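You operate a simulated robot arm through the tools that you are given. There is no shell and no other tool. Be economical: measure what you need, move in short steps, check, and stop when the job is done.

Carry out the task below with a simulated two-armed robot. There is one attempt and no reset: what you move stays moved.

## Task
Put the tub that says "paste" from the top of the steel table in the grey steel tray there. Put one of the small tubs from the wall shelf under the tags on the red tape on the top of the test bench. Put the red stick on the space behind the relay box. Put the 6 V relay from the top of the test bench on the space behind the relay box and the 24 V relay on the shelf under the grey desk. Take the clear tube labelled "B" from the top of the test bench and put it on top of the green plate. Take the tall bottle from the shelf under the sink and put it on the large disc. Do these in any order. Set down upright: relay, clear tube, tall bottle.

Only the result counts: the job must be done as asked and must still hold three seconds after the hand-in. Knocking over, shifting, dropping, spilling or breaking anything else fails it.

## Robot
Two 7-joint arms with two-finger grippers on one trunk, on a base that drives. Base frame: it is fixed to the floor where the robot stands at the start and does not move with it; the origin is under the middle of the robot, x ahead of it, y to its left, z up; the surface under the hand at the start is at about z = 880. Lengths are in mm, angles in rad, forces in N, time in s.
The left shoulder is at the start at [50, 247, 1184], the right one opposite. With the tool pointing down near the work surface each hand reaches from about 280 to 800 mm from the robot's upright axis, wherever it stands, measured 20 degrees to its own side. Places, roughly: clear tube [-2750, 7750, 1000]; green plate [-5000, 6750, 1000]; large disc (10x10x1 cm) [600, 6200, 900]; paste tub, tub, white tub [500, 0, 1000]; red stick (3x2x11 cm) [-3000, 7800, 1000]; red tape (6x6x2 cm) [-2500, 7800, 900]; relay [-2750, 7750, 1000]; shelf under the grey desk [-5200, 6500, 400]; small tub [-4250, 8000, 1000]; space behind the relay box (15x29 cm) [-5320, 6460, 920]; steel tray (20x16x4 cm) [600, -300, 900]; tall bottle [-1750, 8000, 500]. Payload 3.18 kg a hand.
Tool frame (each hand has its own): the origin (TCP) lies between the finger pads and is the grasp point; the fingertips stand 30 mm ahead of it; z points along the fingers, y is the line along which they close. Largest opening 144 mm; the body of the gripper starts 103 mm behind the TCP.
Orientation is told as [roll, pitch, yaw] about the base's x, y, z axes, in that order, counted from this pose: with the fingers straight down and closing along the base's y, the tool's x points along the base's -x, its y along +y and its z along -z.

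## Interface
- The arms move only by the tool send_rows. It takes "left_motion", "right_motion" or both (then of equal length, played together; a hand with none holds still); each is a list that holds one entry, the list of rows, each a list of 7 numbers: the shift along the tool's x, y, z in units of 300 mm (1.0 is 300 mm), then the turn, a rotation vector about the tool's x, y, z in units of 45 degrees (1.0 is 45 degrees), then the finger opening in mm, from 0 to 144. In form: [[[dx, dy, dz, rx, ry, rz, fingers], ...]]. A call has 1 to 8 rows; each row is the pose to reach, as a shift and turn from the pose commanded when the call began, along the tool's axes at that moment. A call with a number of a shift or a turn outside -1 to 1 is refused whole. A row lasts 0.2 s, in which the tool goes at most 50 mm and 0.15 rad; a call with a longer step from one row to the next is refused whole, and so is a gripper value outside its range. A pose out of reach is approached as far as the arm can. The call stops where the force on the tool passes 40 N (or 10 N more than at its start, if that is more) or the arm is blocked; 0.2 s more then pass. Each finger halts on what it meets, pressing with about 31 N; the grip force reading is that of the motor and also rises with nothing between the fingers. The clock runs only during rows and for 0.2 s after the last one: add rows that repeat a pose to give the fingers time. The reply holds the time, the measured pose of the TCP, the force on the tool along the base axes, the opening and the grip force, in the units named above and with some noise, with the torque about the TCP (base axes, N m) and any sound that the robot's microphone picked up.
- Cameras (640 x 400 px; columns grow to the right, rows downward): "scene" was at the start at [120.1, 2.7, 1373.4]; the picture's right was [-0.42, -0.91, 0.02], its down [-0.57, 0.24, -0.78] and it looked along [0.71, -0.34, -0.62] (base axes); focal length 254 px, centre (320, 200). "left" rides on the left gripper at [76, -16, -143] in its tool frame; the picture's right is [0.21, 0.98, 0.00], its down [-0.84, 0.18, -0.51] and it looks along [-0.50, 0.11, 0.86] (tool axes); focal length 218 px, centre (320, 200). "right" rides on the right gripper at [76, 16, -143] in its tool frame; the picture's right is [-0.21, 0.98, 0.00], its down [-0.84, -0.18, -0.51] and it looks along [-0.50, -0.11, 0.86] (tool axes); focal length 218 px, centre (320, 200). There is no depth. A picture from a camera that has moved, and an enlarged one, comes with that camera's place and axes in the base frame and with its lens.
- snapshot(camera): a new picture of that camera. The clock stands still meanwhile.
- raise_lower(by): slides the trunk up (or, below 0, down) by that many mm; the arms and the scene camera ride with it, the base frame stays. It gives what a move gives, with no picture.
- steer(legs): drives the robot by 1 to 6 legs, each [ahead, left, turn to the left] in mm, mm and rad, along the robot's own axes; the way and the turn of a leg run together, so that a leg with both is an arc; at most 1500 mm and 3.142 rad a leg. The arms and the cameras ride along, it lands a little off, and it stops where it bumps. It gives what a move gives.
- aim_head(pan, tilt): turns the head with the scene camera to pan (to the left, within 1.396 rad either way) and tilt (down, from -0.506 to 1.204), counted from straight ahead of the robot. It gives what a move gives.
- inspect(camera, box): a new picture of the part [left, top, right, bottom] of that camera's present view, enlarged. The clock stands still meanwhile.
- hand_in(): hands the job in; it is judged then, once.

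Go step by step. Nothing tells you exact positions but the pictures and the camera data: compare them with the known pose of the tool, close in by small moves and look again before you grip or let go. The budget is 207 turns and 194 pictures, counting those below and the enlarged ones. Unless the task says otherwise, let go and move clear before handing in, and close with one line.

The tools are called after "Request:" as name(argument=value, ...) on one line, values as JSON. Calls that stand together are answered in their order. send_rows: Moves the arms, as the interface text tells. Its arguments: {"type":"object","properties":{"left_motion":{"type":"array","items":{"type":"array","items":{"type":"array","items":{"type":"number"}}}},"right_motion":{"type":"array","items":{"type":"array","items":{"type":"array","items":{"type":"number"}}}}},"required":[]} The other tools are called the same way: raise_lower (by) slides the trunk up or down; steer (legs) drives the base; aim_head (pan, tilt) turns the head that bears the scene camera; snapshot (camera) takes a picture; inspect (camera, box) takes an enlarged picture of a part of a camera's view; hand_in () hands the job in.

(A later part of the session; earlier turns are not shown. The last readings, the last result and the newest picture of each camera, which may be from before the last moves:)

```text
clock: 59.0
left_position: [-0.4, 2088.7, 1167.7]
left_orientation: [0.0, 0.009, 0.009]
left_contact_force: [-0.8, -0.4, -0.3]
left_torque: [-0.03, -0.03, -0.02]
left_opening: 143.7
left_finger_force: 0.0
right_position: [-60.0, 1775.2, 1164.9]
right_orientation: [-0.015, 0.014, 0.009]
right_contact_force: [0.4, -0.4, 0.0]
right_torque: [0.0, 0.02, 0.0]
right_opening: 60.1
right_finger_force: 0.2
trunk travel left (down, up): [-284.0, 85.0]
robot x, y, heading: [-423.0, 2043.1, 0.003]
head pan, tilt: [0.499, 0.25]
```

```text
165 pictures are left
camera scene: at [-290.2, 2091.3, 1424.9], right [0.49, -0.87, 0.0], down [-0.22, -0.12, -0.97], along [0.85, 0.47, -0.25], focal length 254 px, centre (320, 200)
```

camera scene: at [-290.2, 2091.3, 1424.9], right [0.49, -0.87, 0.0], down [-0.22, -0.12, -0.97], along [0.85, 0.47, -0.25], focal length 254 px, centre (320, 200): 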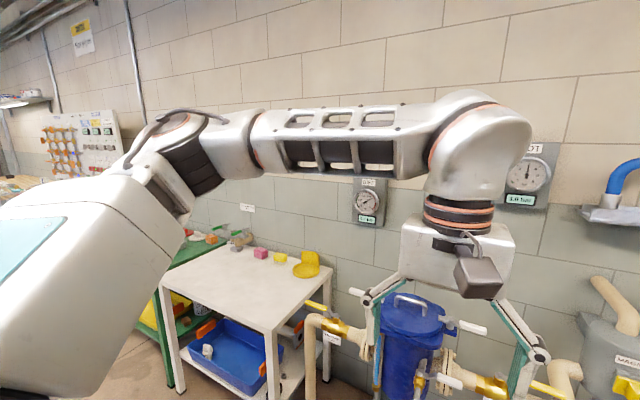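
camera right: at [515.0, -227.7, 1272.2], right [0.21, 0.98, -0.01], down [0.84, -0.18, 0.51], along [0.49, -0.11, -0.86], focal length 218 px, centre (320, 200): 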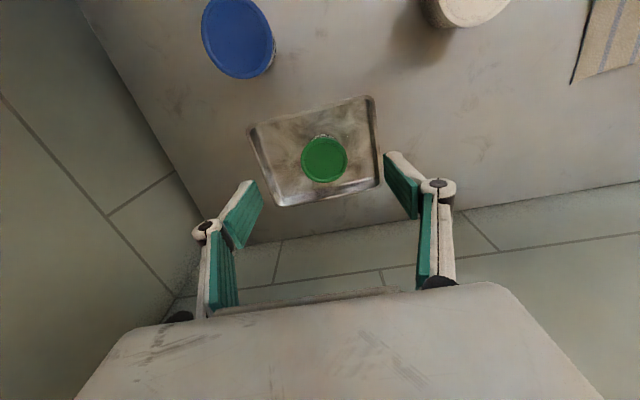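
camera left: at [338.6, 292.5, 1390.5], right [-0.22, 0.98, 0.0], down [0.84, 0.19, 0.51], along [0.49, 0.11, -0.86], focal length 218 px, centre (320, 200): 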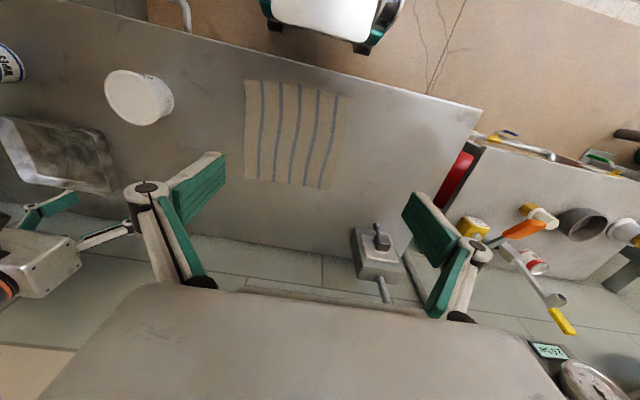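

Request:
steer(legs=[[-90, 1490, 0], [0, 1500, 0], [0, 850, 0], [0, 0, 1.57]])

Request:
snapshot(camera="scene")

```text
clock: 96.4
left_position: [-531.1, 6312.2, 1167.2]
left_orientation: [-0.001, 0.009, 1.537]
left_contact_force: [-1.0, -1.5, -0.5]
left_torque: [-0.02, -0.01, 0.0]
left_opening: 143.7
left_finger_force: 0.1
right_position: [-221.7, 6239.9, 1164.5]
right_orientation: [-0.016, 0.014, 1.538]
right_contact_force: [-0.5, -0.2, 0.8]
right_torque: [-0.01, 0.01, 0.01]
right_opening: 59.8
right_finger_force: 0.0
trunk travel left (down, up): [-284.0, 85.0]
robot x, y, heading: [-504.5, 5890.4, 1.536]
head pan, tilt: [0.499, 0.25]
```

```text
164 pictures are left
camera scene: at [-546.2, 6026.1, 1424.9], right [0.89, 0.45, 0.0], down [0.11, -0.22, -0.97], along [-0.43, 0.87, -0.25], focal length 254 px, centre (320, 200)
```

scene: 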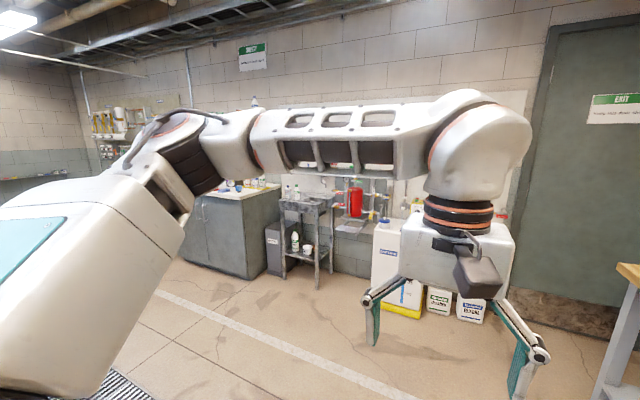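

I can see the sink stand with bottles on its shelf. Enlarging it.

Request:
inspect(camera="scene", box=[250, 170, 380, 300])

```text
3.08 times, centred on (315, 235) of scene
camera zoom: at [-546.2, 6026.1, 1424.9], right [0.89, 0.45, 0.0], down [0.11, -0.22, -0.97], along [-0.43, 0.87, -0.25], focal length 783 px, centre (335, 92)
```

zoom: 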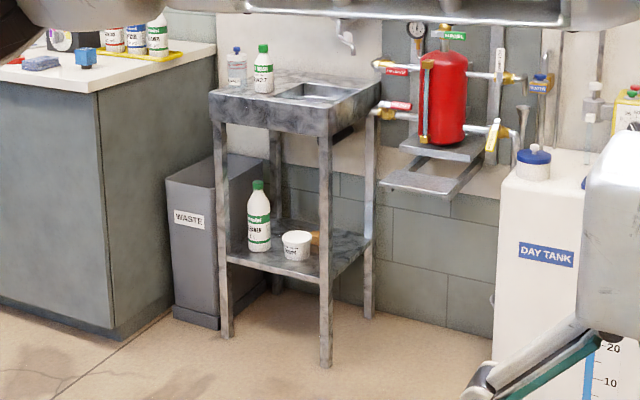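

The bottle stands at about (-1785, 7984) on a shelf at z≈308, top at about 540. I'll drive to face the sink with the bottle on the right arm's side.

Request:
steer(legs=[[0, 0, 0.035], [1300, 0, 0], [0, 1430, 0]])

Request:
aim_head(pan=-0.3, tilt=0.75)

Request:
snapshot(camera="scene")

```text
clock: 115.9
left_position: [-1998.1, 7622.9, 1168.1]
left_orientation: [0.0, 0.01, 1.53]
left_contact_force: [0.2, 0.6, 0.4]
left_torque: [-0.02, 0.02, 0.05]
left_opening: 143.9
left_finger_force: 0.0
right_position: [-1688.8, 7548.6, 1164.6]
right_orientation: [-0.015, 0.013, 1.53]
right_contact_force: [0.0, 0.8, 0.4]
right_torque: [0.01, -0.01, -0.01]
right_opening: 60.0
right_finger_force: 0.0
trunk travel left (down, up): [-284.0, 85.0]
robot x, y, heading: [-1974.4, 7206.9, 1.527]
head pan, tilt: [0.499, 0.25]
```

```text
clock: 117.0
left_position: [-1997.2, 7622.9, 1168.4]
left_orientation: [-0.001, 0.009, 1.53]
left_contact_force: [-0.4, -0.4, -0.7]
left_torque: [-0.03, 0.01, 0.02]
left_opening: 144.3
left_finger_force: 0.0
right_position: [-1689.5, 7548.0, 1165.5]
right_orientation: [-0.016, 0.014, 1.529]
right_contact_force: [0.1, 0.1, 0.1]
right_torque: [-0.02, -0.02, 0.0]
right_opening: 59.8
right_finger_force: 0.1
trunk travel left (down, up): [-284.0, 85.0]
robot x, y, heading: [-1974.3, 7200.2, 1.528]
head pan, tilt: [-0.3, 0.75]
```

```text
162 pictures are left
camera scene: at [-1945.8, 7330.8, 1379.9], right [0.94, -0.34, 0.0], down [-0.23, -0.64, -0.73], along [0.25, 0.69, -0.68], focal length 254 px, centre (320, 200)
```

scene: 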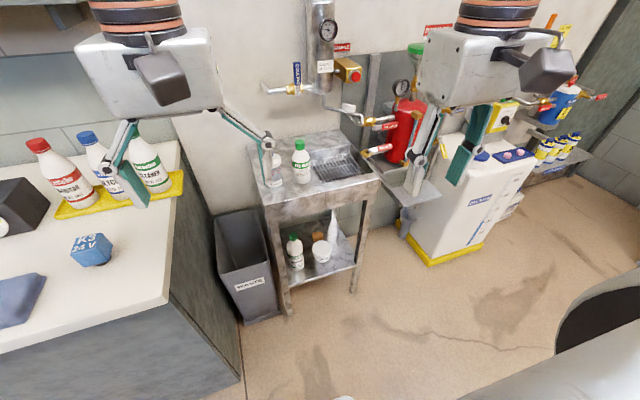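

The bottle is near (-1815, 8000), about 70 mm right of the sink's left front leg. I'll raise the left hand out of the way and tip the right tool 45° forward.

Request:
send_rows(left_motion=[[[0.04, 0.05, -0.117, 0, 0, 0, 60], [0.075, 0.1, -0.233, 0, 0, 0, 60], [0.11, 0.15, -0.35, 0, 0, 0, 60], [0.15, 0.2, -0.467, 0, 0, 0, 60], [0.19, 0.25, -0.583, 0, 0, 0, 60], [0.22, 0.3, -0.7, 0, 0, 0, 60], [0.26, 0.35, -0.817, 0, 0, 0, 60], [0.3, 0.4, -0.933, 0, 0, 0, 60]]], right_motion=[[[0, 0, 0, 0, -0.125, 0, 110], [0, 0, 0, 0, -0.25, 0, 110], [0, 0, 0, 0, -0.375, 0, 110], [0, 0, 0, 0, -0.5, 0, 110], [0, 0, 0, 0, -0.625, 0, 110], [0, 0, 0, 0, -0.75, 0, 110], [0, 0, 0, 0, -0.875, 0, 110], [0, 0, 0, 0, -1.0, 0, 110]]])

```text
clock: 118.8
left_position: [-2108.9, 7521.3, 1421.2]
left_orientation: [0.001, 0.008, 1.53]
left_contact_force: [0.3, 0.2, -0.7]
left_torque: [0.02, -0.02, -0.04]
left_opening: 59.6
left_finger_force: 0.1
left hand out of reach, approached as far as the arm can: row 7, 8
right_position: [-1694.4, 7606.1, 1229.2]
right_orientation: [-0.022, -0.769, 1.541]
right_contact_force: [-0.4, -0.1, 0.2]
right_torque: [0.02, 0.01, 0.01]
right_opening: 109.8
right_finger_force: 0.1
right hand out of reach, approached as far as the arm can: row 5, 6, 7, 8
trunk travel left (down, up): [-284.0, 85.0]
robot x, y, heading: [-1973.1, 7203.7, 1.523]
head pan, tilt: [-0.3, 0.75]
```

Request:
raise_lower(by=-240)

```text
clock: 121.3
left_position: [-2102.2, 7653.4, 1082.4]
left_orientation: [0.001, 0.392, 1.532]
left_contact_force: [-0.5, -1.6, 0.4]
left_torque: [0.05, -0.02, 0.01]
left_opening: 60.2
left_finger_force: 0.2
right_position: [-1692.5, 7669.8, 744.3]
right_orientation: [-0.01, -0.084, 1.541]
right_contact_force: [0.3, 0.5, 0.2]
right_torque: [0.01, 0.06, -0.02]
right_opening: 110.0
right_finger_force: 0.1
trunk travel left (down, up): [-44.0, 325.0]
robot x, y, heading: [-1977.2, 7205.5, 1.528]
head pan, tilt: [-0.3, 0.75]
```

The arms shifted after that lowering since their commanded poses were out of reach. Now at this height I'll lower the right hand and tip it again.

Request:
send_rows(right_motion=[[[0, 0, 0.1, 0, -0.11, 0, 110], [0, 0, 0.2, 0, -0.22, 0, 110], [0, 0, 0.3, 0, -0.33, 0, 110], [0, 0, 0.4, 0, -0.44, 0, 110], [0, 0, 0.5, 0, -0.55, 0, 110], [0, 0, 0.6, 0, -0.66, 0, 110], [0, 0, 0.7, 0, -0.77, 0, 110], [0, 0, 0.8, 0, -0.88, 0, 110]]])

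Request:
snapshot(camera="right")

Request:
snapshot(camera="scene")

```text
clock: 123.1
left_position: [-2098.7, 7653.4, 1081.6]
left_orientation: [0.004, 0.396, 1.528]
left_contact_force: [1.2, -0.6, 0.4]
left_torque: [0.01, 0.1, -0.06]
left_opening: 59.9
left_finger_force: 0.1
right_position: [-1706.5, 7774.5, 649.7]
right_orientation: [-0.052, -0.609, 1.535]
right_contact_force: [1.0, 0.4, -0.3]
right_torque: [0.01, 0.06, 0.0]
right_opening: 110.1
right_finger_force: 0.1
right hand out of reach, approached as far as the arm can: row 1, 2, 3, 4, 5, 6, 7, 8
trunk travel left (down, up): [-44.0, 325.0]
robot x, y, heading: [-1974.6, 7202.8, 1.527]
head pan, tilt: [-0.3, 0.75]
```

```text
161 pictures are left
camera right: at [-1733.7, 7631.2, 723.1], right [-0.97, 0.23, 0.08], down [0.17, 0.39, 0.9], along [0.18, 0.89, -0.42], focal length 218 px, centre (320, 200)
```

right: 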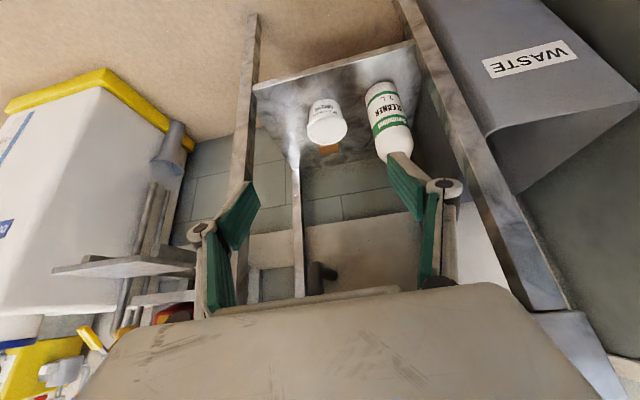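

```text
160 pictures are left
camera scene: at [-1934.1, 7537.9, 1102.7], right [0.94, -0.34, 0.0], down [-0.23, -0.64, -0.73], along [0.25, 0.69, -0.68], focal length 254 px, centre (320, 200)
```

scene: 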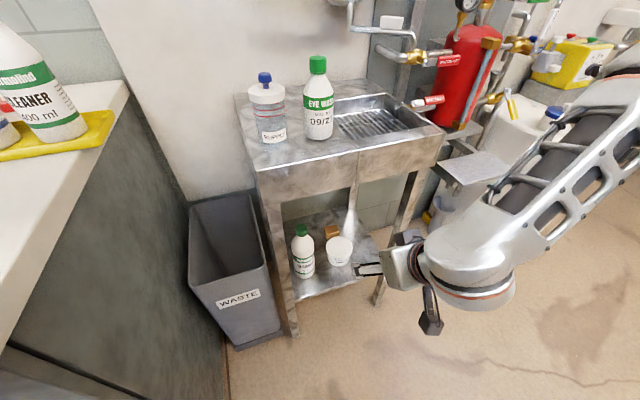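

The trunk leans forward as it lowers, so the shoulder is closer to the sink now. I'll lower the hand with its tilt held.

Request:
send_rows(right_motion=[[[0.07, 0, 0.1, 0, 0, 0, 110], [0.14, 0, 0.2, 0, 0, 0, 110], [0.21, 0, 0.3, 0, 0, 0, 110], [0.286, 0, 0.41, 0, 0, 0, 110], [0.286, 0, 0.41, 0, 0, 0, 110]]])

Request:
snapshot(camera="right")

```text
clock: 124.3
left_position: [-2102.1, 7653.4, 1081.6]
left_orientation: [0.001, 0.396, 1.532]
left_contact_force: [-0.3, -0.3, 0.4]
left_torque: [0.0, 0.01, 0.02]
left_opening: 59.8
left_finger_force: 0.1
right_position: [-1703.8, 7830.0, 554.7]
right_orientation: [-0.058, -0.542, 1.537]
right_contact_force: [0.6, 0.4, 0.3]
right_torque: [0.0, 0.05, 0.0]
right_opening: 110.1
right_finger_force: 0.1
right hand out of reach, approached as far as the arm can: row 1, 2, 3, 4, 5
trunk travel left (down, up): [-44.0, 325.0]
robot x, y, heading: [-1977.3, 7205.9, 1.528]
head pan, tilt: [-0.3, 0.75]
```

```text
159 pictures are left
camera right: at [-1734.6, 7692.6, 637.4], right [-0.97, 0.24, 0.06], down [0.17, 0.45, 0.88], along [0.18, 0.86, -0.48], focal length 218 px, centre (320, 200)
```

right: 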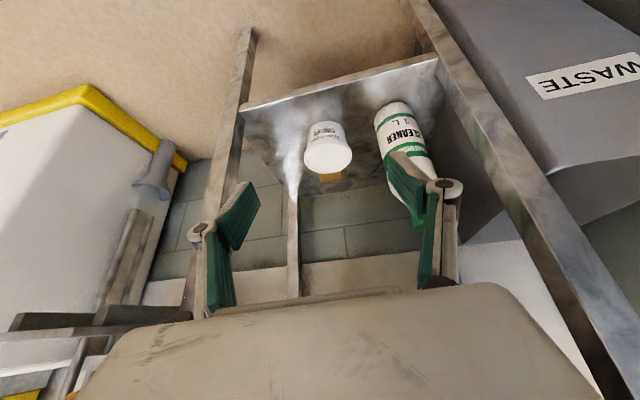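

The arm is limited on the near side; backing the base off so it works more stretched out.

Request:
steer(legs=[[-220, 0, 0.045]])

Request:
send_rows(right_motion=[[[0.06, 0, 0.1, 0, 0, 0, 110], [0.06, 0, 0.2, 0, 0, 0, 110], [0.06, 0, 0.3, 0, 0, 0, 110], [0.0, 0, 0.4, 0, 0, 0, 110], [0.0, 0, 0.4, 0, 0, 0, 110]]])

```text
clock: 126.0
left_position: [-2124.2, 7432.4, 1081.9]
left_orientation: [0.0, 0.396, 1.569]
left_contact_force: [0.9, -0.3, 1.0]
left_torque: [0.03, -0.03, 0.01]
left_opening: 60.2
left_finger_force: 0.1
right_position: [-1735.3, 7623.7, 555.8]
right_orientation: [-0.058, -0.54, 1.574]
right_contact_force: [0.3, -0.6, 0.1]
right_torque: [-0.01, 0.03, 0.01]
right_opening: 109.9
right_finger_force: 0.0
trunk travel left (down, up): [-44.0, 325.0]
robot x, y, heading: [-1980.3, 6987.2, 1.566]
head pan, tilt: [-0.3, 0.75]
```

```text
clock: 127.2
left_position: [-2124.7, 7433.5, 1081.1]
left_orientation: [0.001, 0.395, 1.569]
left_contact_force: [-0.2, 0.3, 0.2]
left_torque: [-0.01, 0.03, -0.02]
left_opening: 59.9
left_finger_force: 0.1
right_position: [-1707.0, 7680.1, 476.4]
right_orientation: [-0.059, -0.535, 1.571]
right_contact_force: [-0.3, 0.0, 0.3]
right_torque: [-0.01, 0.03, -0.03]
right_opening: 110.0
right_finger_force: 0.0
right hand out of reach, approached as far as the arm can: row 1, 2, 3, 4, 5
trunk travel left (down, up): [-44.0, 325.0]
robot x, y, heading: [-1981.4, 6988.3, 1.567]
head pan, tilt: [-0.3, 0.75]
```

Request:
send_rows(right_motion=[[[0.05, 0.1, 0, 0, 0, 0, 110], [0.1, 0.2, 0, 0, 0, 0, 110], [0.15, 0.3, 0, 0, 0, 0, 110], [0.15, 0.3, 0, 0, 0, 0, 110]]])

Request:
snapshot(camera="scene")

```text
clock: 128.2
left_position: [-2124.8, 7434.2, 1081.4]
left_orientation: [0.001, 0.395, 1.569]
left_contact_force: [0.5, 0.4, 0.6]
left_torque: [0.03, 0.0, 0.0]
left_opening: 60.0
left_finger_force: 0.0
right_position: [-1768.3, 7674.3, 475.0]
right_orientation: [-0.046, -0.506, 1.572]
right_contact_force: [0.3, -0.2, -0.1]
right_torque: [-0.01, 0.0, 0.01]
right_opening: 110.2
right_finger_force: 0.1
right hand out of reach, approached as far as the arm can: row 1, 2, 3, 4
trunk travel left (down, up): [-44.0, 325.0]
robot x, y, heading: [-1981.8, 6989.3, 1.563]
head pan, tilt: [-0.3, 0.75]
```

```text
158 pictures are left
camera scene: at [-1954.9, 7324.1, 1102.4], right [0.95, -0.3, 0.0], down [-0.21, -0.65, -0.73], along [0.22, 0.7, -0.68], focal length 254 px, centre (320, 200)
```

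scene: 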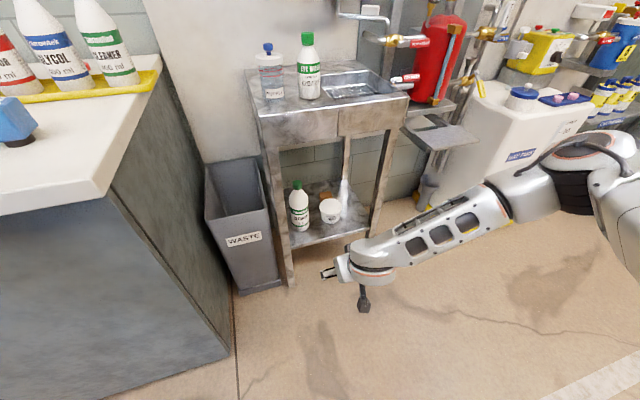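

Request:
send_rows(right_motion=[[[0, 0, 0, 0, -0.15, 0, 110], [0, 0, 0, 0, -0.3, 0, 110], [0, 0, 0, 0, -0.45, 0, 110], [0, 0, 0, 0, -0.45, 0, 110]]])

```text
clock: 129.2
left_position: [-2124.6, 7432.9, 1081.9]
left_orientation: [0.0, 0.396, 1.569]
left_contact_force: [1.1, -0.7, 0.7]
left_torque: [-0.02, 0.02, 0.01]
left_opening: 60.2
left_finger_force: 0.0
right_position: [-1767.3, 7674.5, 475.8]
right_orientation: [-0.043, -0.506, 1.572]
right_contact_force: [-0.2, -0.2, 0.1]
right_torque: [-0.03, -0.01, -0.01]
right_opening: 109.9
right_finger_force: 0.1
right hand out of reach, approached as far as the arm can: row 1, 2, 3, 4
trunk travel left (down, up): [-44.0, 325.0]
robot x, y, heading: [-1978.6, 6992.8, 1.561]
head pan, tilt: [-0.3, 0.75]
```

The wrist roll is at its limit in this pose. I'll yaw the tool to the left so it aligns better with the forearm.

Request:
send_rows(right_motion=[[[0, 0, 0, -0.09, 0, -0.163, 110], [0, 0, 0, -0.18, 0, -0.326, 110], [0, 0, 0, -0.27, 0, -0.489, 110], [0, 0, 0, -0.36, 0, -0.652, 110], [0, 0, 0, -0.36, 0, -0.652, 110]]])

```text
clock: 130.4
left_position: [-2125.5, 7433.8, 1081.0]
left_orientation: [0.001, 0.396, 1.569]
left_contact_force: [0.0, 0.7, -0.8]
left_torque: [-0.05, 0.0, -0.01]
left_opening: 59.9
left_finger_force: 0.1
right_position: [-1767.3, 7674.6, 475.4]
right_orientation: [-0.034, -0.487, 2.156]
right_contact_force: [0.3, -0.4, 0.4]
right_torque: [0.0, -0.02, 0.01]
right_opening: 109.9
right_finger_force: 0.1
trunk travel left (down, up): [-44.0, 325.0]
robot x, y, heading: [-1980.5, 6988.6, 1.569]
head pan, tilt: [-0.3, 0.75]
```

Request:
send_rows(right_motion=[[[0, 0, 0, 0, -0.16, 0, 110], [0, 0, 0, 0, -0.32, 0, 110], [0, 0, 0, 0, -0.48, 0, 110], [0, 0, 0, 0, -0.64, 0, 110], [0, 0, 0, 0, -0.8, 0, 110], [0, 0, 0, 0, -0.8, 0, 110]]])

Request:
snapshot(camera="right")

Request:
snapshot(camera="scene")

```text
clock: 131.8
left_position: [-2125.0, 7432.7, 1080.5]
left_orientation: [0.001, 0.396, 1.569]
left_contact_force: [-0.3, -0.1, 0.0]
left_torque: [0.0, -0.01, 0.0]
left_opening: 60.0
left_finger_force: 0.0
right_position: [-1724.5, 7749.8, 567.4]
right_orientation: [0.004, -0.943, 2.184]
right_contact_force: [-0.4, 0.1, 0.4]
right_torque: [-0.01, -0.01, 0.01]
right_opening: 110.0
right_finger_force: 0.1
right hand out of reach, approached as far as the arm can: row 2, 3, 4, 5, 6
trunk travel left (down, up): [-44.0, 325.0]
robot x, y, heading: [-1985.6, 6987.1, 1.563]
head pan, tilt: [-0.3, 0.75]
```

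```text
157 pictures are left
camera right: at [-1645.1, 7609.9, 589.2], right [-0.87, -0.46, 0.17], down [0.1, 0.17, 0.98], along [-0.48, 0.87, -0.11], focal length 218 px, centre (320, 200)
```

right: 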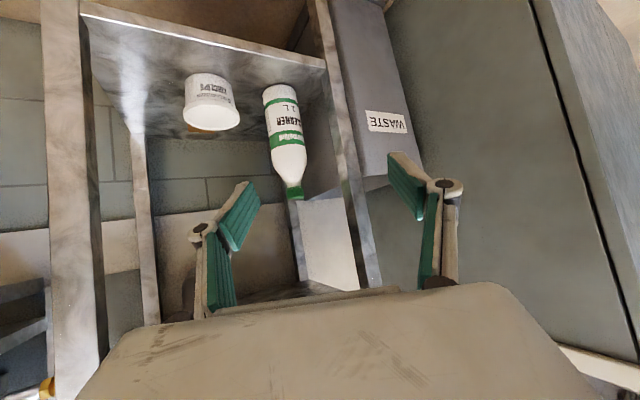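

```text
156 pictures are left
camera scene: at [-1954.8, 7324.3, 1102.3], right [0.95, -0.3, 0.0], down [-0.21, -0.65, -0.73], along [0.22, 0.7, -0.68], focal length 254 px, centre (320, 200)
```

scene: 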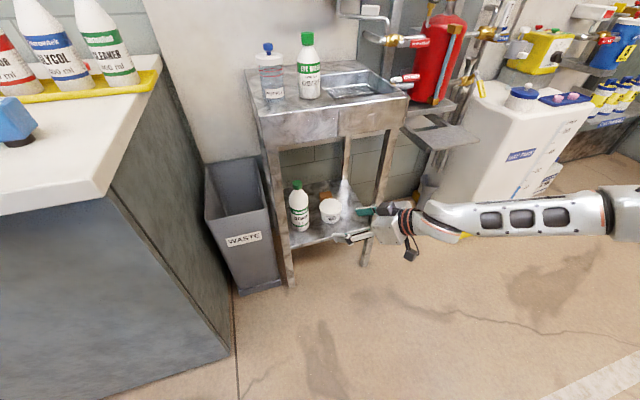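

Good: bottle now at about (-1811, 8009), z 308–525, and the tool is 36° below horizontal. I'll lower the hand to about z=435 next.

Request:
send_rows(right_motion=[[[0.09, 0, 0.066, 0, 0, 0, 110], [0.18, 0, 0.13, 0, 0, 0, 110], [0.27, 0, 0.2, 0, 0, 0, 110], [0.36, 0, 0.262, 0, 0, 0, 110], [0.36, 0, 0.262, 0, 0, 0, 110]]])

```text
clock: 133.0
left_position: [-2124.3, 7434.2, 1081.9]
left_orientation: [0.002, 0.395, 1.57]
left_contact_force: [0.1, -0.6, -1.2]
left_torque: [0.0, -0.02, 0.0]
left_opening: 59.9
left_finger_force: 0.0
right_position: [-1715.1, 7785.1, 496.5]
right_orientation: [0.025, -0.891, 2.184]
right_contact_force: [0.3, -0.3, -0.9]
right_torque: [0.01, 0.0, -0.03]
right_opening: 109.7
right_finger_force: 0.0
right hand out of reach, approached as far as the arm can: row 1, 2, 3, 4, 5
trunk travel left (down, up): [-44.0, 325.0]
robot x, y, heading: [-1979.9, 6990.3, 1.565]
head pan, tilt: [-0.3, 0.75]
```

Request:
send_rows(right_motion=[[[0.11, 0.063, -0.025, 0, 0, 0, 110], [0.22, 0.126, -0.05, 0, 0, 0, 110], [0.34, 0.19, -0.076, 0, 0, 0, 110], [0.34, 0.19, -0.076, 0, 0, 0, 110]]])

Request:
snapshot(camera="right")

```text
clock: 134.0
left_position: [-2124.7, 7432.3, 1081.9]
left_orientation: [0.0, 0.395, 1.569]
left_contact_force: [-0.1, -0.4, 0.2]
left_torque: [-0.02, -0.02, -0.01]
left_opening: 60.0
left_finger_force: 0.0
right_position: [-1692.2, 7719.6, 494.0]
right_orientation: [0.053, -0.848, 2.187]
right_contact_force: [-1.1, 0.6, -0.8]
right_torque: [0.02, -0.01, 0.02]
right_opening: 110.1
right_finger_force: 0.1
right hand out of reach, approached as far as the arm can: row 1, 2, 3, 4
trunk travel left (down, up): [-44.0, 325.0]
robot x, y, heading: [-1979.6, 6982.8, 1.568]
head pan, tilt: [-0.3, 0.75]
```

```text
155 pictures are left
camera right: at [-1607.5, 7585.2, 531.5], right [-0.85, -0.48, 0.19], down [0.06, 0.27, 0.96], along [-0.52, 0.83, -0.2], focal length 218 px, centre (320, 200)
```

right: 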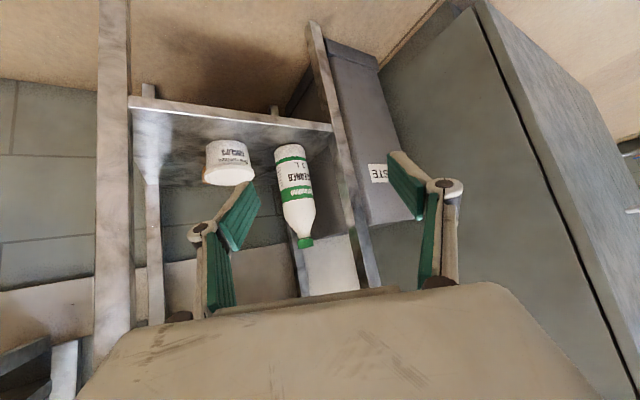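

The arm won't go lower; lowering the trunk the last 40 mm should bring the hand to about z=450.

Request:
raise_lower(by=-40)

Request:
snapshot(camera="right")

```text
clock: 134.8
left_position: [-2123.9, 7446.7, 1030.1]
left_orientation: [-0.003, 0.449, 1.569]
left_contact_force: [-0.6, -0.4, 0.2]
left_torque: [0.09, -0.01, -0.03]
left_opening: 59.9
left_finger_force: 0.0
right_position: [-1692.5, 7721.8, 455.0]
right_orientation: [0.05, -0.849, 2.19]
right_contact_force: [0.1, 1.0, 0.7]
right_torque: [-0.04, -0.03, -0.02]
right_opening: 110.0
right_finger_force: 0.1
trunk travel left (down, up): [-4.0, 365.0]
robot x, y, heading: [-1980.5, 6986.2, 1.565]
head pan, tilt: [-0.3, 0.75]
```

```text
154 pictures are left
camera right: at [-1608.2, 7587.3, 492.2], right [-0.85, -0.48, 0.19], down [0.06, 0.27, 0.96], along [-0.52, 0.83, -0.2], focal length 218 px, centre (320, 200)
```

right: 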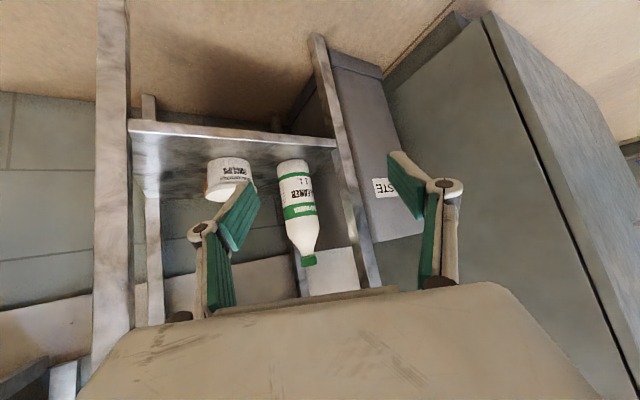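

Height is now right. Driving the base partway toward the bottle with the fingers open.

Request:
steer(legs=[[180, 85, 0]])

Request:
snapshot(camera="right")

Request:
snapshot(camera="scene")

```text
clock: 136.4
left_position: [-2211.8, 7627.1, 1026.7]
left_orientation: [0.0, 0.452, 1.574]
left_contact_force: [0.2, 0.5, 0.4]
left_torque: [-0.02, -0.04, -0.01]
left_opening: 60.1
left_finger_force: 0.1
right_position: [-1781.2, 7903.6, 452.9]
right_orientation: [0.054, -0.848, 2.191]
right_contact_force: [-1.0, -0.1, -0.2]
right_torque: [0.01, 0.0, 0.0]
right_opening: 109.9
right_finger_force: 0.1
trunk travel left (down, up): [-4.0, 365.0]
robot x, y, heading: [-2064.7, 7165.7, 1.57]
head pan, tilt: [-0.3, 0.75]
```

```text
153 pictures are left
camera right: at [-1696.1, 7770.3, 490.2], right [-0.85, -0.49, 0.19], down [0.06, 0.27, 0.96], along [-0.52, 0.83, -0.2], focal length 218 px, centre (320, 200)
```

right: 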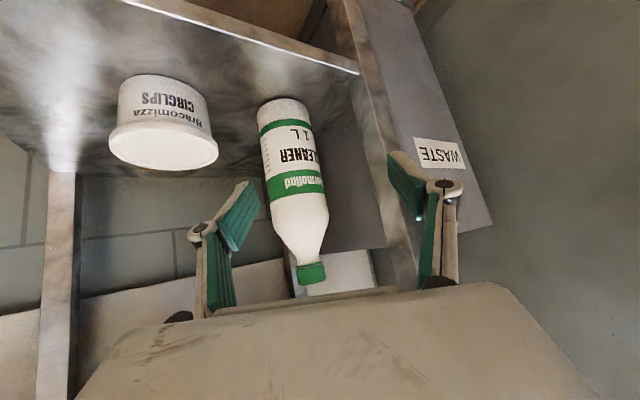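

```text
152 pictures are left
camera scene: at [-2041.8, 7537.1, 1051.3], right [0.96, -0.3, 0.0], down [-0.2, -0.65, -0.73], along [0.22, 0.7, -0.68], focal length 254 px, centre (320, 200)
```

scene: 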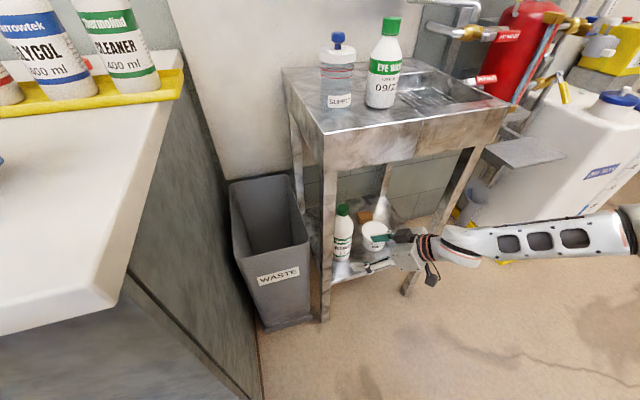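

Bottle at (-1810, 8001). First a sideways correction so it's between the fingers, then most of the advance.

Request:
steer(legs=[[19, -27, 0], [48, 35, 0]])

Request:
snapshot(camera="right")

```text
clock: 137.9
left_position: [-2217.2, 7692.4, 1026.6]
left_orientation: [-0.003, 0.453, 1.577]
left_contact_force: [0.2, -0.8, 0.5]
left_torque: [-0.01, -0.04, 0.0]
left_opening: 59.9
left_finger_force: 0.0
right_position: [-1787.7, 7969.5, 451.8]
right_orientation: [0.053, -0.846, 2.194]
right_contact_force: [-0.3, 0.3, 0.5]
right_torque: [0.03, 0.03, 0.0]
right_opening: 109.9
right_finger_force: 0.1
trunk travel left (down, up): [-4.0, 365.0]
robot x, y, heading: [-2072.5, 7236.2, 1.572]
head pan, tilt: [-0.3, 0.75]
```

```text
151 pictures are left
camera right: at [-1702.7, 7837.6, 490.2], right [-0.85, -0.49, 0.19], down [0.06, 0.27, 0.96], along [-0.52, 0.83, -0.2], focal length 218 px, centre (320, 200)
```

right: 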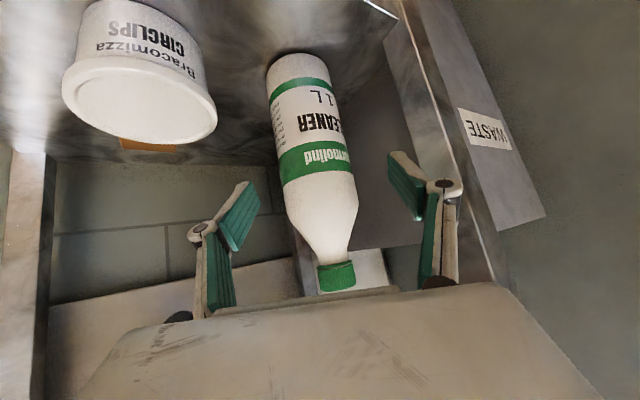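

Bottle is centred between the fingers. I'll try to lower the hand ~22 mm to grip the straight body rather than the shoulder.

Request:
send_rows(right_motion=[[[0.03, 0, 0.025, 0, 0, 0, 110], [0.056, 0, 0.05, 0, 0, 0, 110], [0.056, 0, 0.05, 0, 0, 0, 110]]])

```text
clock: 138.7
left_position: [-2217.6, 7694.4, 1027.1]
left_orientation: [-0.003, 0.449, 1.576]
left_contact_force: [-0.1, 0.0, 0.7]
left_torque: [-0.03, 0.01, 0.0]
left_opening: 59.8
left_finger_force: 0.1
right_position: [-1791.3, 7971.8, 430.2]
right_orientation: [0.055, -0.843, 2.193]
right_contact_force: [0.5, -0.1, -0.2]
right_torque: [0.03, 0.01, -0.04]
right_opening: 109.9
right_finger_force: 0.2
trunk travel left (down, up): [-4.0, 365.0]
robot x, y, heading: [-2067.6, 7232.4, 1.572]
head pan, tilt: [-0.3, 0.75]
```

Request:
steer(legs=[[30, 17, 0]])

Request:
snapshot(camera="right")

```text
clock: 139.6
left_position: [-2235.2, 7725.1, 1026.6]
left_orientation: [-0.002, 0.453, 1.578]
left_contact_force: [-0.1, 0.4, 0.2]
left_torque: [-0.06, -0.01, 0.03]
left_opening: 59.8
left_finger_force: 0.0
right_position: [-1807.7, 8001.6, 428.9]
right_orientation: [0.057, -0.841, 2.194]
right_contact_force: [1.2, 0.6, -0.3]
right_torque: [0.0, 0.0, 0.03]
right_opening: 109.7
right_finger_force: 0.0
trunk travel left (down, up): [-4.0, 365.0]
robot x, y, heading: [-2088.4, 7266.1, 1.576]
head pan, tilt: [-0.3, 0.75]
```

```text
150 pictures are left
camera right: at [-1721.5, 7868.5, 468.5], right [-0.85, -0.49, 0.19], down [0.06, 0.28, 0.96], along [-0.52, 0.83, -0.21], focal length 218 px, centre (320, 200)
```

right: 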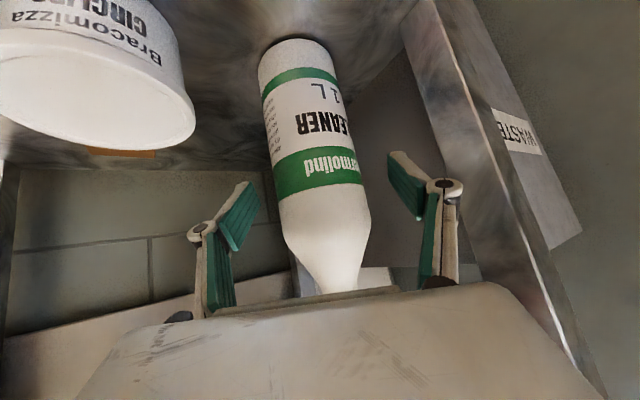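

Bottle is well between the pads. Closing.

Request:
send_rows(right_motion=[[[0, 0, 0, 0, 0, 0, 80], [0, 0, 0, 0, 0, 0, 50], [0, 0, 0, 0, 0, 0, 50], [0, 0, 0, 0, 0, 0, 50], [0, 0, 0, 0, 0, 0, 50]]])

Request:
snapshot(camera="right")

```text
clock: 140.8
left_position: [-2235.0, 7723.6, 1027.5]
left_orientation: [-0.002, 0.452, 1.576]
left_contact_force: [0.1, -0.3, -1.1]
left_torque: [0.02, 0.0, 0.01]
left_opening: 60.0
left_finger_force: 0.0
right_position: [-1807.4, 8001.7, 430.5]
right_orientation: [0.053, -0.841, 2.196]
right_contact_force: [3.8, 2.5, 1.2]
right_torque: [0.32, -0.44, -0.11]
right_opening: 70.0
right_finger_force: 30.8
trunk travel left (down, up): [-4.0, 365.0]
robot x, y, heading: [-2088.0, 7263.0, 1.573]
head pan, tilt: [-0.3, 0.75]
```

```text
149 pictures are left
camera right: at [-1721.1, 7868.6, 469.1], right [-0.85, -0.49, 0.19], down [0.06, 0.28, 0.96], along [-0.52, 0.83, -0.21], focal length 218 px, centre (320, 200)
```

right: 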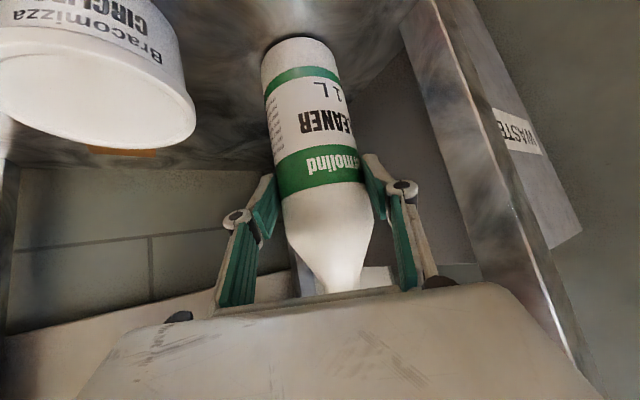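

Held at 70 mm. Lifting 50 mm.

Request:
send_rows(right_motion=[[[-0.04, 0, -0.035, 0, 0, 0, 50], [-0.08, 0, -0.07, 0, 0, 0, 50], [-0.125, 0, -0.11, 0, 0, 0, 50], [-0.125, 0, -0.11, 0, 0, 0, 50]]])

Request:
snapshot(camera="right")

```text
clock: 141.8
left_position: [-2234.3, 7725.6, 1026.1]
left_orientation: [-0.003, 0.452, 1.577]
left_contact_force: [0.1, -0.2, 0.5]
left_torque: [0.01, -0.01, 0.02]
left_opening: 59.8
left_finger_force: 0.0
right_position: [-1803.9, 8003.0, 476.7]
right_orientation: [0.058, -0.839, 2.192]
right_contact_force: [0.8, 1.0, -12.2]
right_torque: [-0.19, -0.15, 0.01]
right_opening: 70.0
right_finger_force: 30.9
trunk travel left (down, up): [-4.0, 365.0]
robot x, y, heading: [-2088.9, 7264.9, 1.574]
head pan, tilt: [-0.3, 0.75]
```

```text
148 pictures are left
camera right: at [-1718.7, 7870.2, 516.2], right [-0.85, -0.49, 0.19], down [0.06, 0.28, 0.96], along [-0.52, 0.83, -0.21], focal length 218 px, centre (320, 200)
```

right: 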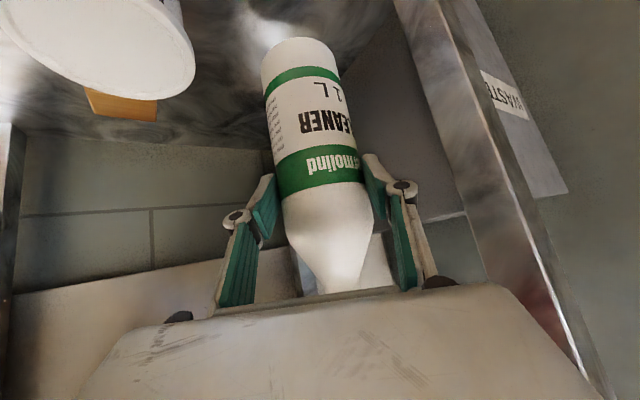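

The bottle (~1.2 kg) is securely held. Backing out along the approach path.

Request:
steer(legs=[[-120, -65, 0], [-280, 0, 0]])

Request:
raise_lower(by=200)

Request:
snapshot(camera="scene")

```text
clock: 144.6
left_position: [-2165.3, 7329.0, 1025.7]
left_orientation: [-0.001, 0.452, 1.575]
left_contact_force: [0.4, -0.2, -0.5]
left_torque: [0.02, 0.0, 0.01]
left_opening: 60.0
left_finger_force: 0.1
right_position: [-1734.8, 7607.5, 477.6]
right_orientation: [0.055, -0.841, 2.19]
right_contact_force: [0.1, 0.3, -10.1]
right_torque: [-0.19, -0.19, -0.02]
right_opening: 70.1
right_finger_force: 30.9
trunk travel left (down, up): [-4.0, 365.0]
robot x, y, heading: [-2017.0, 6870.4, 1.569]
head pan, tilt: [-0.3, 0.75]
```

```text
clock: 146.8
left_position: [-2165.3, 7190.2, 1339.5]
left_orientation: [-0.003, 0.064, 1.573]
left_contact_force: [-1.1, 1.1, 0.3]
left_torque: [-0.05, -0.02, 0.02]
left_opening: 60.0
left_finger_force: 0.1
right_position: [-1736.1, 7656.2, 936.1]
right_orientation: [-0.461, -1.11, 2.628]
right_contact_force: [0.8, 0.5, -11.2]
right_torque: [-0.32, -0.11, 0.04]
right_opening: 70.1
right_finger_force: 31.0
trunk travel left (down, up): [-204.0, 165.0]
robot x, y, heading: [-2022.8, 6867.9, 1.565]
head pan, tilt: [-0.3, 0.75]
```

```text
147 pictures are left
camera scene: at [-1996.7, 7044.7, 1296.3], right [0.96, -0.3, 0.0], down [-0.2, -0.65, -0.73], along [0.22, 0.7, -0.68], focal length 254 px, centre (320, 200)
```

scene: 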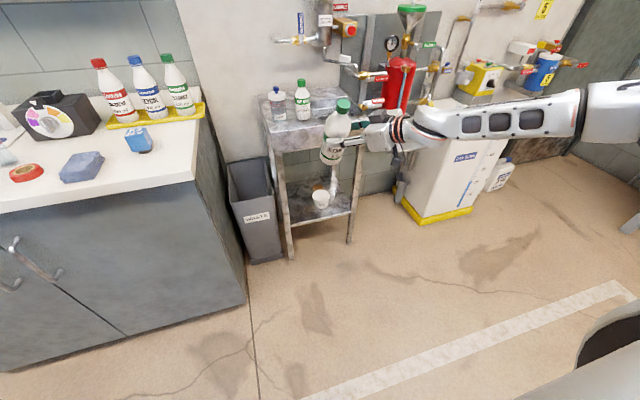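

Raising tilted the held bottle a bit; I'll finish raising the trunk, then rotate the tool to bring the bottle back to vertical before driving.

Request:
raise_lower(by=70)

```text
clock: 147.9
left_position: [-2166.6, 7164.2, 1425.7]
left_orientation: [-0.013, 0.001, 1.578]
left_contact_force: [0.0, 0.8, -0.4]
left_torque: [-0.07, 0.0, -0.02]
left_opening: 59.9
left_finger_force: 0.1
right_position: [-1734.8, 7649.9, 1082.8]
right_orientation: [-0.667, -1.145, 2.813]
right_contact_force: [-0.7, 0.4, -10.6]
right_torque: [-0.31, -0.15, 0.04]
right_opening: 69.8
right_finger_force: 30.6
trunk travel left (down, up): [-274.0, 95.0]
robot x, y, heading: [-2021.3, 6868.5, 1.568]
head pan, tilt: [-0.3, 0.75]
```

Request:
send_rows(right_motion=[[[0.013, 0.056, -0.082, -0.048, 0.097, 0.059, 50], [0.027, 0.112, -0.163, -0.096, 0.193, 0.118, 50], [0.04, 0.169, -0.245, -0.144, 0.29, 0.176, 50], [0.054, 0.225, -0.326, -0.192, 0.386, 0.235, 50], [0.067, 0.281, -0.408, -0.24, 0.483, 0.294, 50], [0.067, 0.281, -0.408, -0.24, 0.483, 0.294, 50]]])

Request:
snapshot(camera="scene")

```text
clock: 149.3
left_position: [-2166.8, 7164.0, 1425.9]
left_orientation: [-0.012, -0.004, 1.578]
left_contact_force: [0.2, 0.1, 0.2]
left_torque: [-0.03, 0.0, 0.01]
left_opening: 59.9
left_finger_force: 0.0
right_position: [-1735.3, 7500.9, 1087.0]
right_orientation: [0.053, -0.841, 2.199]
right_contact_force: [0.4, 0.4, -10.5]
right_torque: [-0.21, -0.18, 0.02]
right_opening: 70.3
right_finger_force: 30.9
trunk travel left (down, up): [-274.0, 95.0]
robot x, y, heading: [-2019.7, 6871.2, 1.572]
head pan, tilt: [-0.3, 0.75]
```

```text
146 pictures are left
camera scene: at [-1996.7, 7003.0, 1369.3], right [0.96, -0.3, 0.0], down [-0.2, -0.65, -0.73], along [0.22, 0.7, -0.68], focal length 254 px, centre (320, 200)
```

scene: 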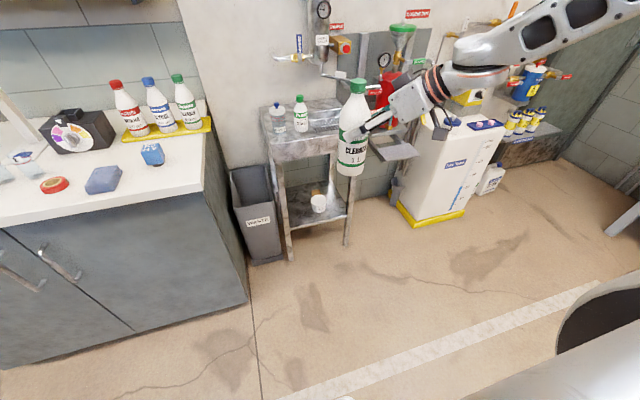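

Bottle is vertical again. Driving east, then turning to face the +x wall where the disc is.

Request:
steer(legs=[[0, -1250, 0], [-500, 0, 0], [0, 0, -1.57]])

Request:
aim_head(pan=0, tilt=0.45)

Request:
snapshot(camera="scene")

```text
clock: 166.5
left_position: [-520.6, 6497.8, 1427.1]
left_orientation: [-0.012, -0.001, -0.019]
left_contact_force: [0.3, -0.4, 0.5]
left_torque: [0.02, -0.01, 0.0]
left_opening: 60.0
left_finger_force: 0.1
right_position: [-195.5, 6057.2, 1086.3]
right_orientation: [0.047, -0.843, 0.599]
right_contact_force: [-1.1, -0.3, -10.2]
right_torque: [-0.14, 0.21, 0.0]
right_opening: 69.7
right_finger_force: 31.0
trunk travel left (down, up): [-274.0, 95.0]
robot x, y, heading: [-816.3, 6361.4, -0.032]
head pan, tilt: [-0.3, 0.75]
```

```text
clock: 167.3
left_position: [-521.2, 6497.2, 1427.5]
left_orientation: [-0.01, -0.002, -0.02]
left_contact_force: [-0.2, 1.5, -0.1]
left_torque: [0.01, -0.01, 0.05]
left_opening: 60.0
left_finger_force: 0.1
right_position: [-197.0, 6057.6, 1087.6]
right_orientation: [0.051, -0.843, 0.599]
right_contact_force: [-1.6, 0.0, -10.6]
right_torque: [-0.13, 0.19, 0.01]
right_opening: 69.7
right_finger_force: 31.0
trunk travel left (down, up): [-274.0, 95.0]
robot x, y, heading: [-821.0, 6363.0, -0.034]
head pan, tilt: [0.0, 0.45]
```

```text
145 pictures are left
camera scene: at [-675.7, 6357.6, 1395.8], right [-0.03, -1.0, 0.0], down [-0.44, 0.01, -0.9], along [0.9, -0.03, -0.44], focal length 254 px, centre (320, 200)
```

scene: 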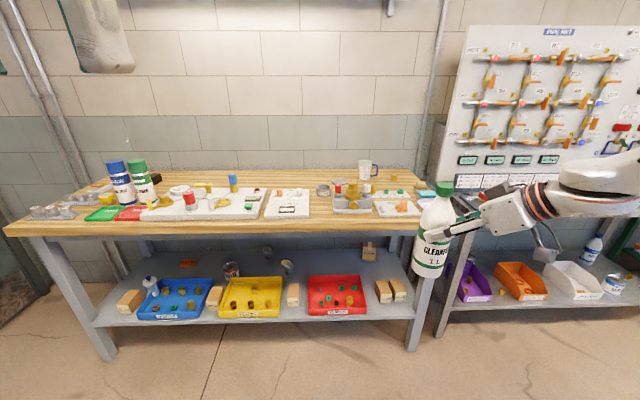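

The bench is crowded; I'll enlarge it to find the large disc.

Request:
inspect(camera="scene", box=[130, 150, 290, 250])

Request:
inspect(camera="scene", box=[260, 150, 440, 262])

```text
4.00 times, centred on (210, 200) of scene
camera zoom: at [-675.7, 6357.6, 1395.8], right [-0.03, -1.0, 0.0], down [-0.44, 0.01, -0.9], along [0.9, -0.03, -0.44], focal length 1018 px, centre (760, 200)
```

zoom: 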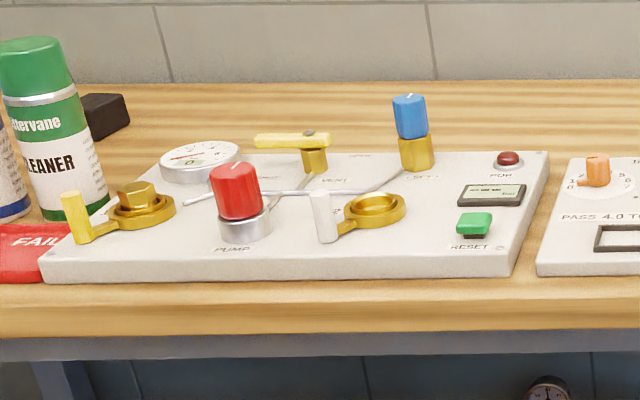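

```text
3.56 times, centred on (350, 206) of scene
camera zoom: at [-675.7, 6357.6, 1395.8], right [-0.03, -1.0, 0.0], down [-0.44, 0.01, -0.9], along [0.9, -0.03, -0.44], focal length 904 px, centre (213, 179)
```

zoom: 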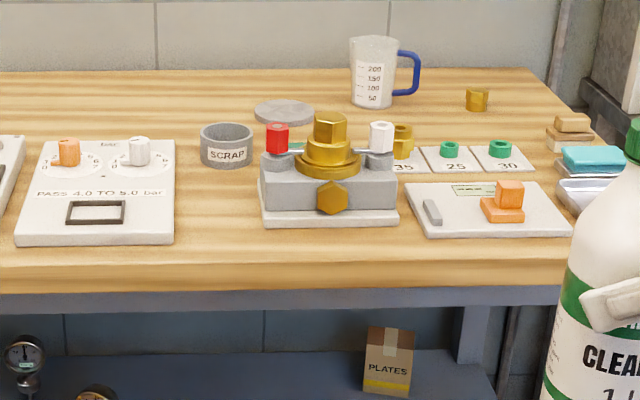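

The grey disc behind the "SCRAP" bowl looks like it, at about (548, 6215). I'll lift the bottle higher before approaching over the bench.

Request:
send_rows(right_motion=[[[-0.035, 0, -0.1, 0, 0, 0, 50], [-0.07, 0, -0.2, 0, 0, 0, 50], [-0.105, 0, -0.3, 0, 0, 0, 50], [-0.14, 0, -0.393, 0, 0, 0, 50], [-0.14, 0, -0.393, 0, 0, 0, 50]]])

```text
clock: 168.5
left_position: [-519.8, 6498.5, 1427.6]
left_orientation: [-0.012, -0.003, -0.022]
left_contact_force: [-0.2, 0.2, -0.5]
left_torque: [0.0, 0.03, 0.02]
left_opening: 60.2
left_finger_force: 0.1
right_position: [-241.9, 6016.7, 1199.3]
right_orientation: [0.05, -0.842, 0.598]
right_contact_force: [0.2, 0.4, -10.6]
right_torque: [-0.12, 0.24, -0.02]
right_opening: 69.9
right_finger_force: 30.7
trunk travel left (down, up): [-274.0, 95.0]
robot x, y, heading: [-817.9, 6359.4, -0.031]
head pan, tilt: [0.0, 0.45]
```

Request:
steer(legs=[[0, 0, 0.033], [500, 120, 0]])

Request:
aim_head(pan=-0.15, tilt=0.65)

Request:
snapshot(camera="scene")

Request:
snapshot(camera="right")

```text
clock: 171.9
left_position: [-30.8, 6623.5, 1427.1]
left_orientation: [-0.012, -0.002, 0.002]
left_contact_force: [0.0, 0.5, 0.6]
left_torque: [0.0, 0.01, 0.03]
left_opening: 60.2
left_finger_force: 0.1
right_position: [261.1, 6149.3, 1198.2]
right_orientation: [0.05, -0.842, 0.624]
right_contact_force: [0.4, 0.0, -10.7]
right_torque: [-0.14, 0.21, -0.04]
right_opening: 70.0
right_finger_force: 30.9
trunk travel left (down, up): [-274.0, 95.0]
robot x, y, heading: [-324.0, 6479.5, 0.0]
head pan, tilt: [0.0, 0.45]
```

```text
clock: 172.6
left_position: [-29.5, 6622.8, 1426.8]
left_orientation: [-0.014, -0.001, 0.005]
left_contact_force: [0.4, -0.4, -0.5]
left_torque: [-0.01, -0.03, 0.06]
left_opening: 60.0
left_finger_force: 0.1
right_position: [259.2, 6148.4, 1199.6]
right_orientation: [0.052, -0.841, 0.623]
right_contact_force: [0.4, -0.4, -11.0]
right_torque: [-0.17, 0.15, -0.02]
right_opening: 69.9
right_finger_force: 31.7
trunk travel left (down, up): [-274.0, 95.0]
robot x, y, heading: [-321.9, 6479.4, -0.004]
head pan, tilt: [-0.15, 0.649]
```

```text
142 pictures are left
camera scene: at [-187.6, 6466.2, 1378.1], right [-0.15, -0.99, 0.0], down [-0.6, 0.09, -0.8], along [0.79, -0.12, -0.6], focal length 254 px, centre (320, 200)
```

scene: 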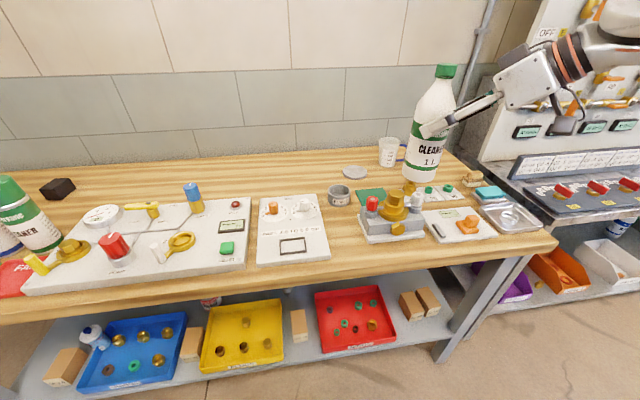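

```text
141 pictures are left
camera right: at [127.3, 6064.1, 1238.0], right [-0.49, 0.85, 0.19], down [0.27, -0.06, 0.96], along [0.83, 0.52, -0.21], focal length 218 px, centre (320, 200)
```

right: 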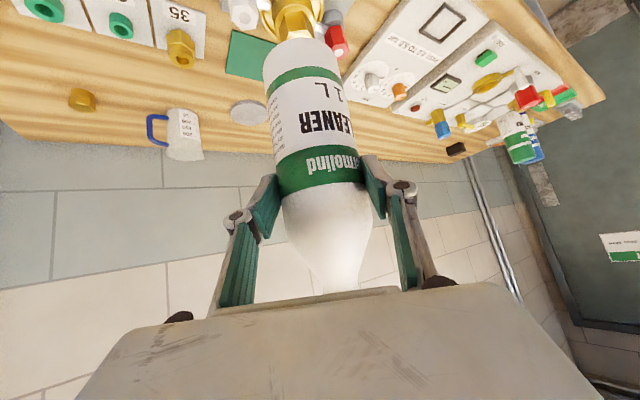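

Disc at about (573, 6208). Driving closer with the bottle held high.

Request:
steer(legs=[[240, 55, 0]])

Request:
snapshot(camera="scene")

Request:
snapshot(camera="right")

```text
clock: 174.4
left_position: [207.3, 6678.2, 1426.4]
left_orientation: [-0.013, -0.002, 0.003]
left_contact_force: [-0.3, 0.0, -1.4]
left_torque: [-0.02, 0.0, -0.03]
left_opening: 60.0
left_finger_force: 0.1
right_position: [497.5, 6203.1, 1199.1]
right_orientation: [0.051, -0.841, 0.623]
right_contact_force: [0.0, -0.7, -10.6]
right_torque: [-0.14, 0.21, -0.04]
right_opening: 70.1
right_finger_force: 30.8
trunk travel left (down, up): [-274.0, 95.0]
robot x, y, heading: [-87.2, 6534.8, -0.007]
head pan, tilt: [-0.15, 0.649]
```

```text
140 pictures are left
camera scene: at [50.8, 6520.7, 1378.1], right [-0.15, -0.99, 0.0], down [-0.6, 0.09, -0.8], along [0.79, -0.12, -0.61], focal length 254 px, centre (320, 200)
```

scene: 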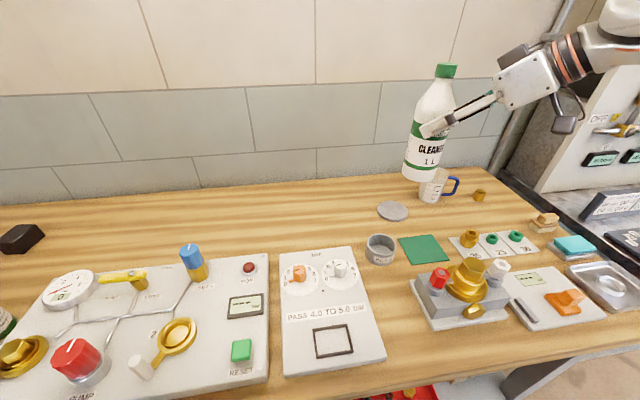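

```text
139 pictures are left
camera right: at [365.4, 6118.4, 1238.2], right [-0.49, 0.85, 0.19], down [0.27, -0.06, 0.96], along [0.83, 0.52, -0.21], focal length 218 px, centre (320, 200)
```

right: 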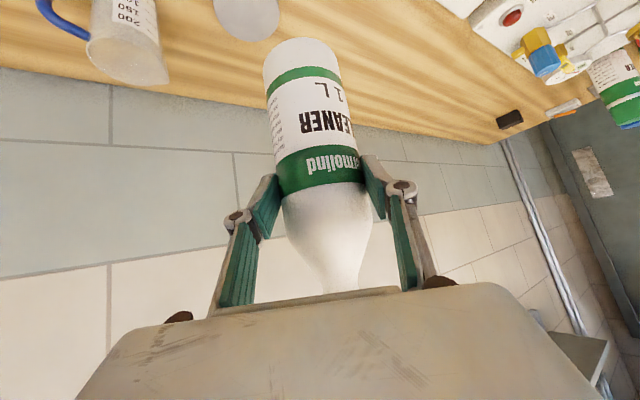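

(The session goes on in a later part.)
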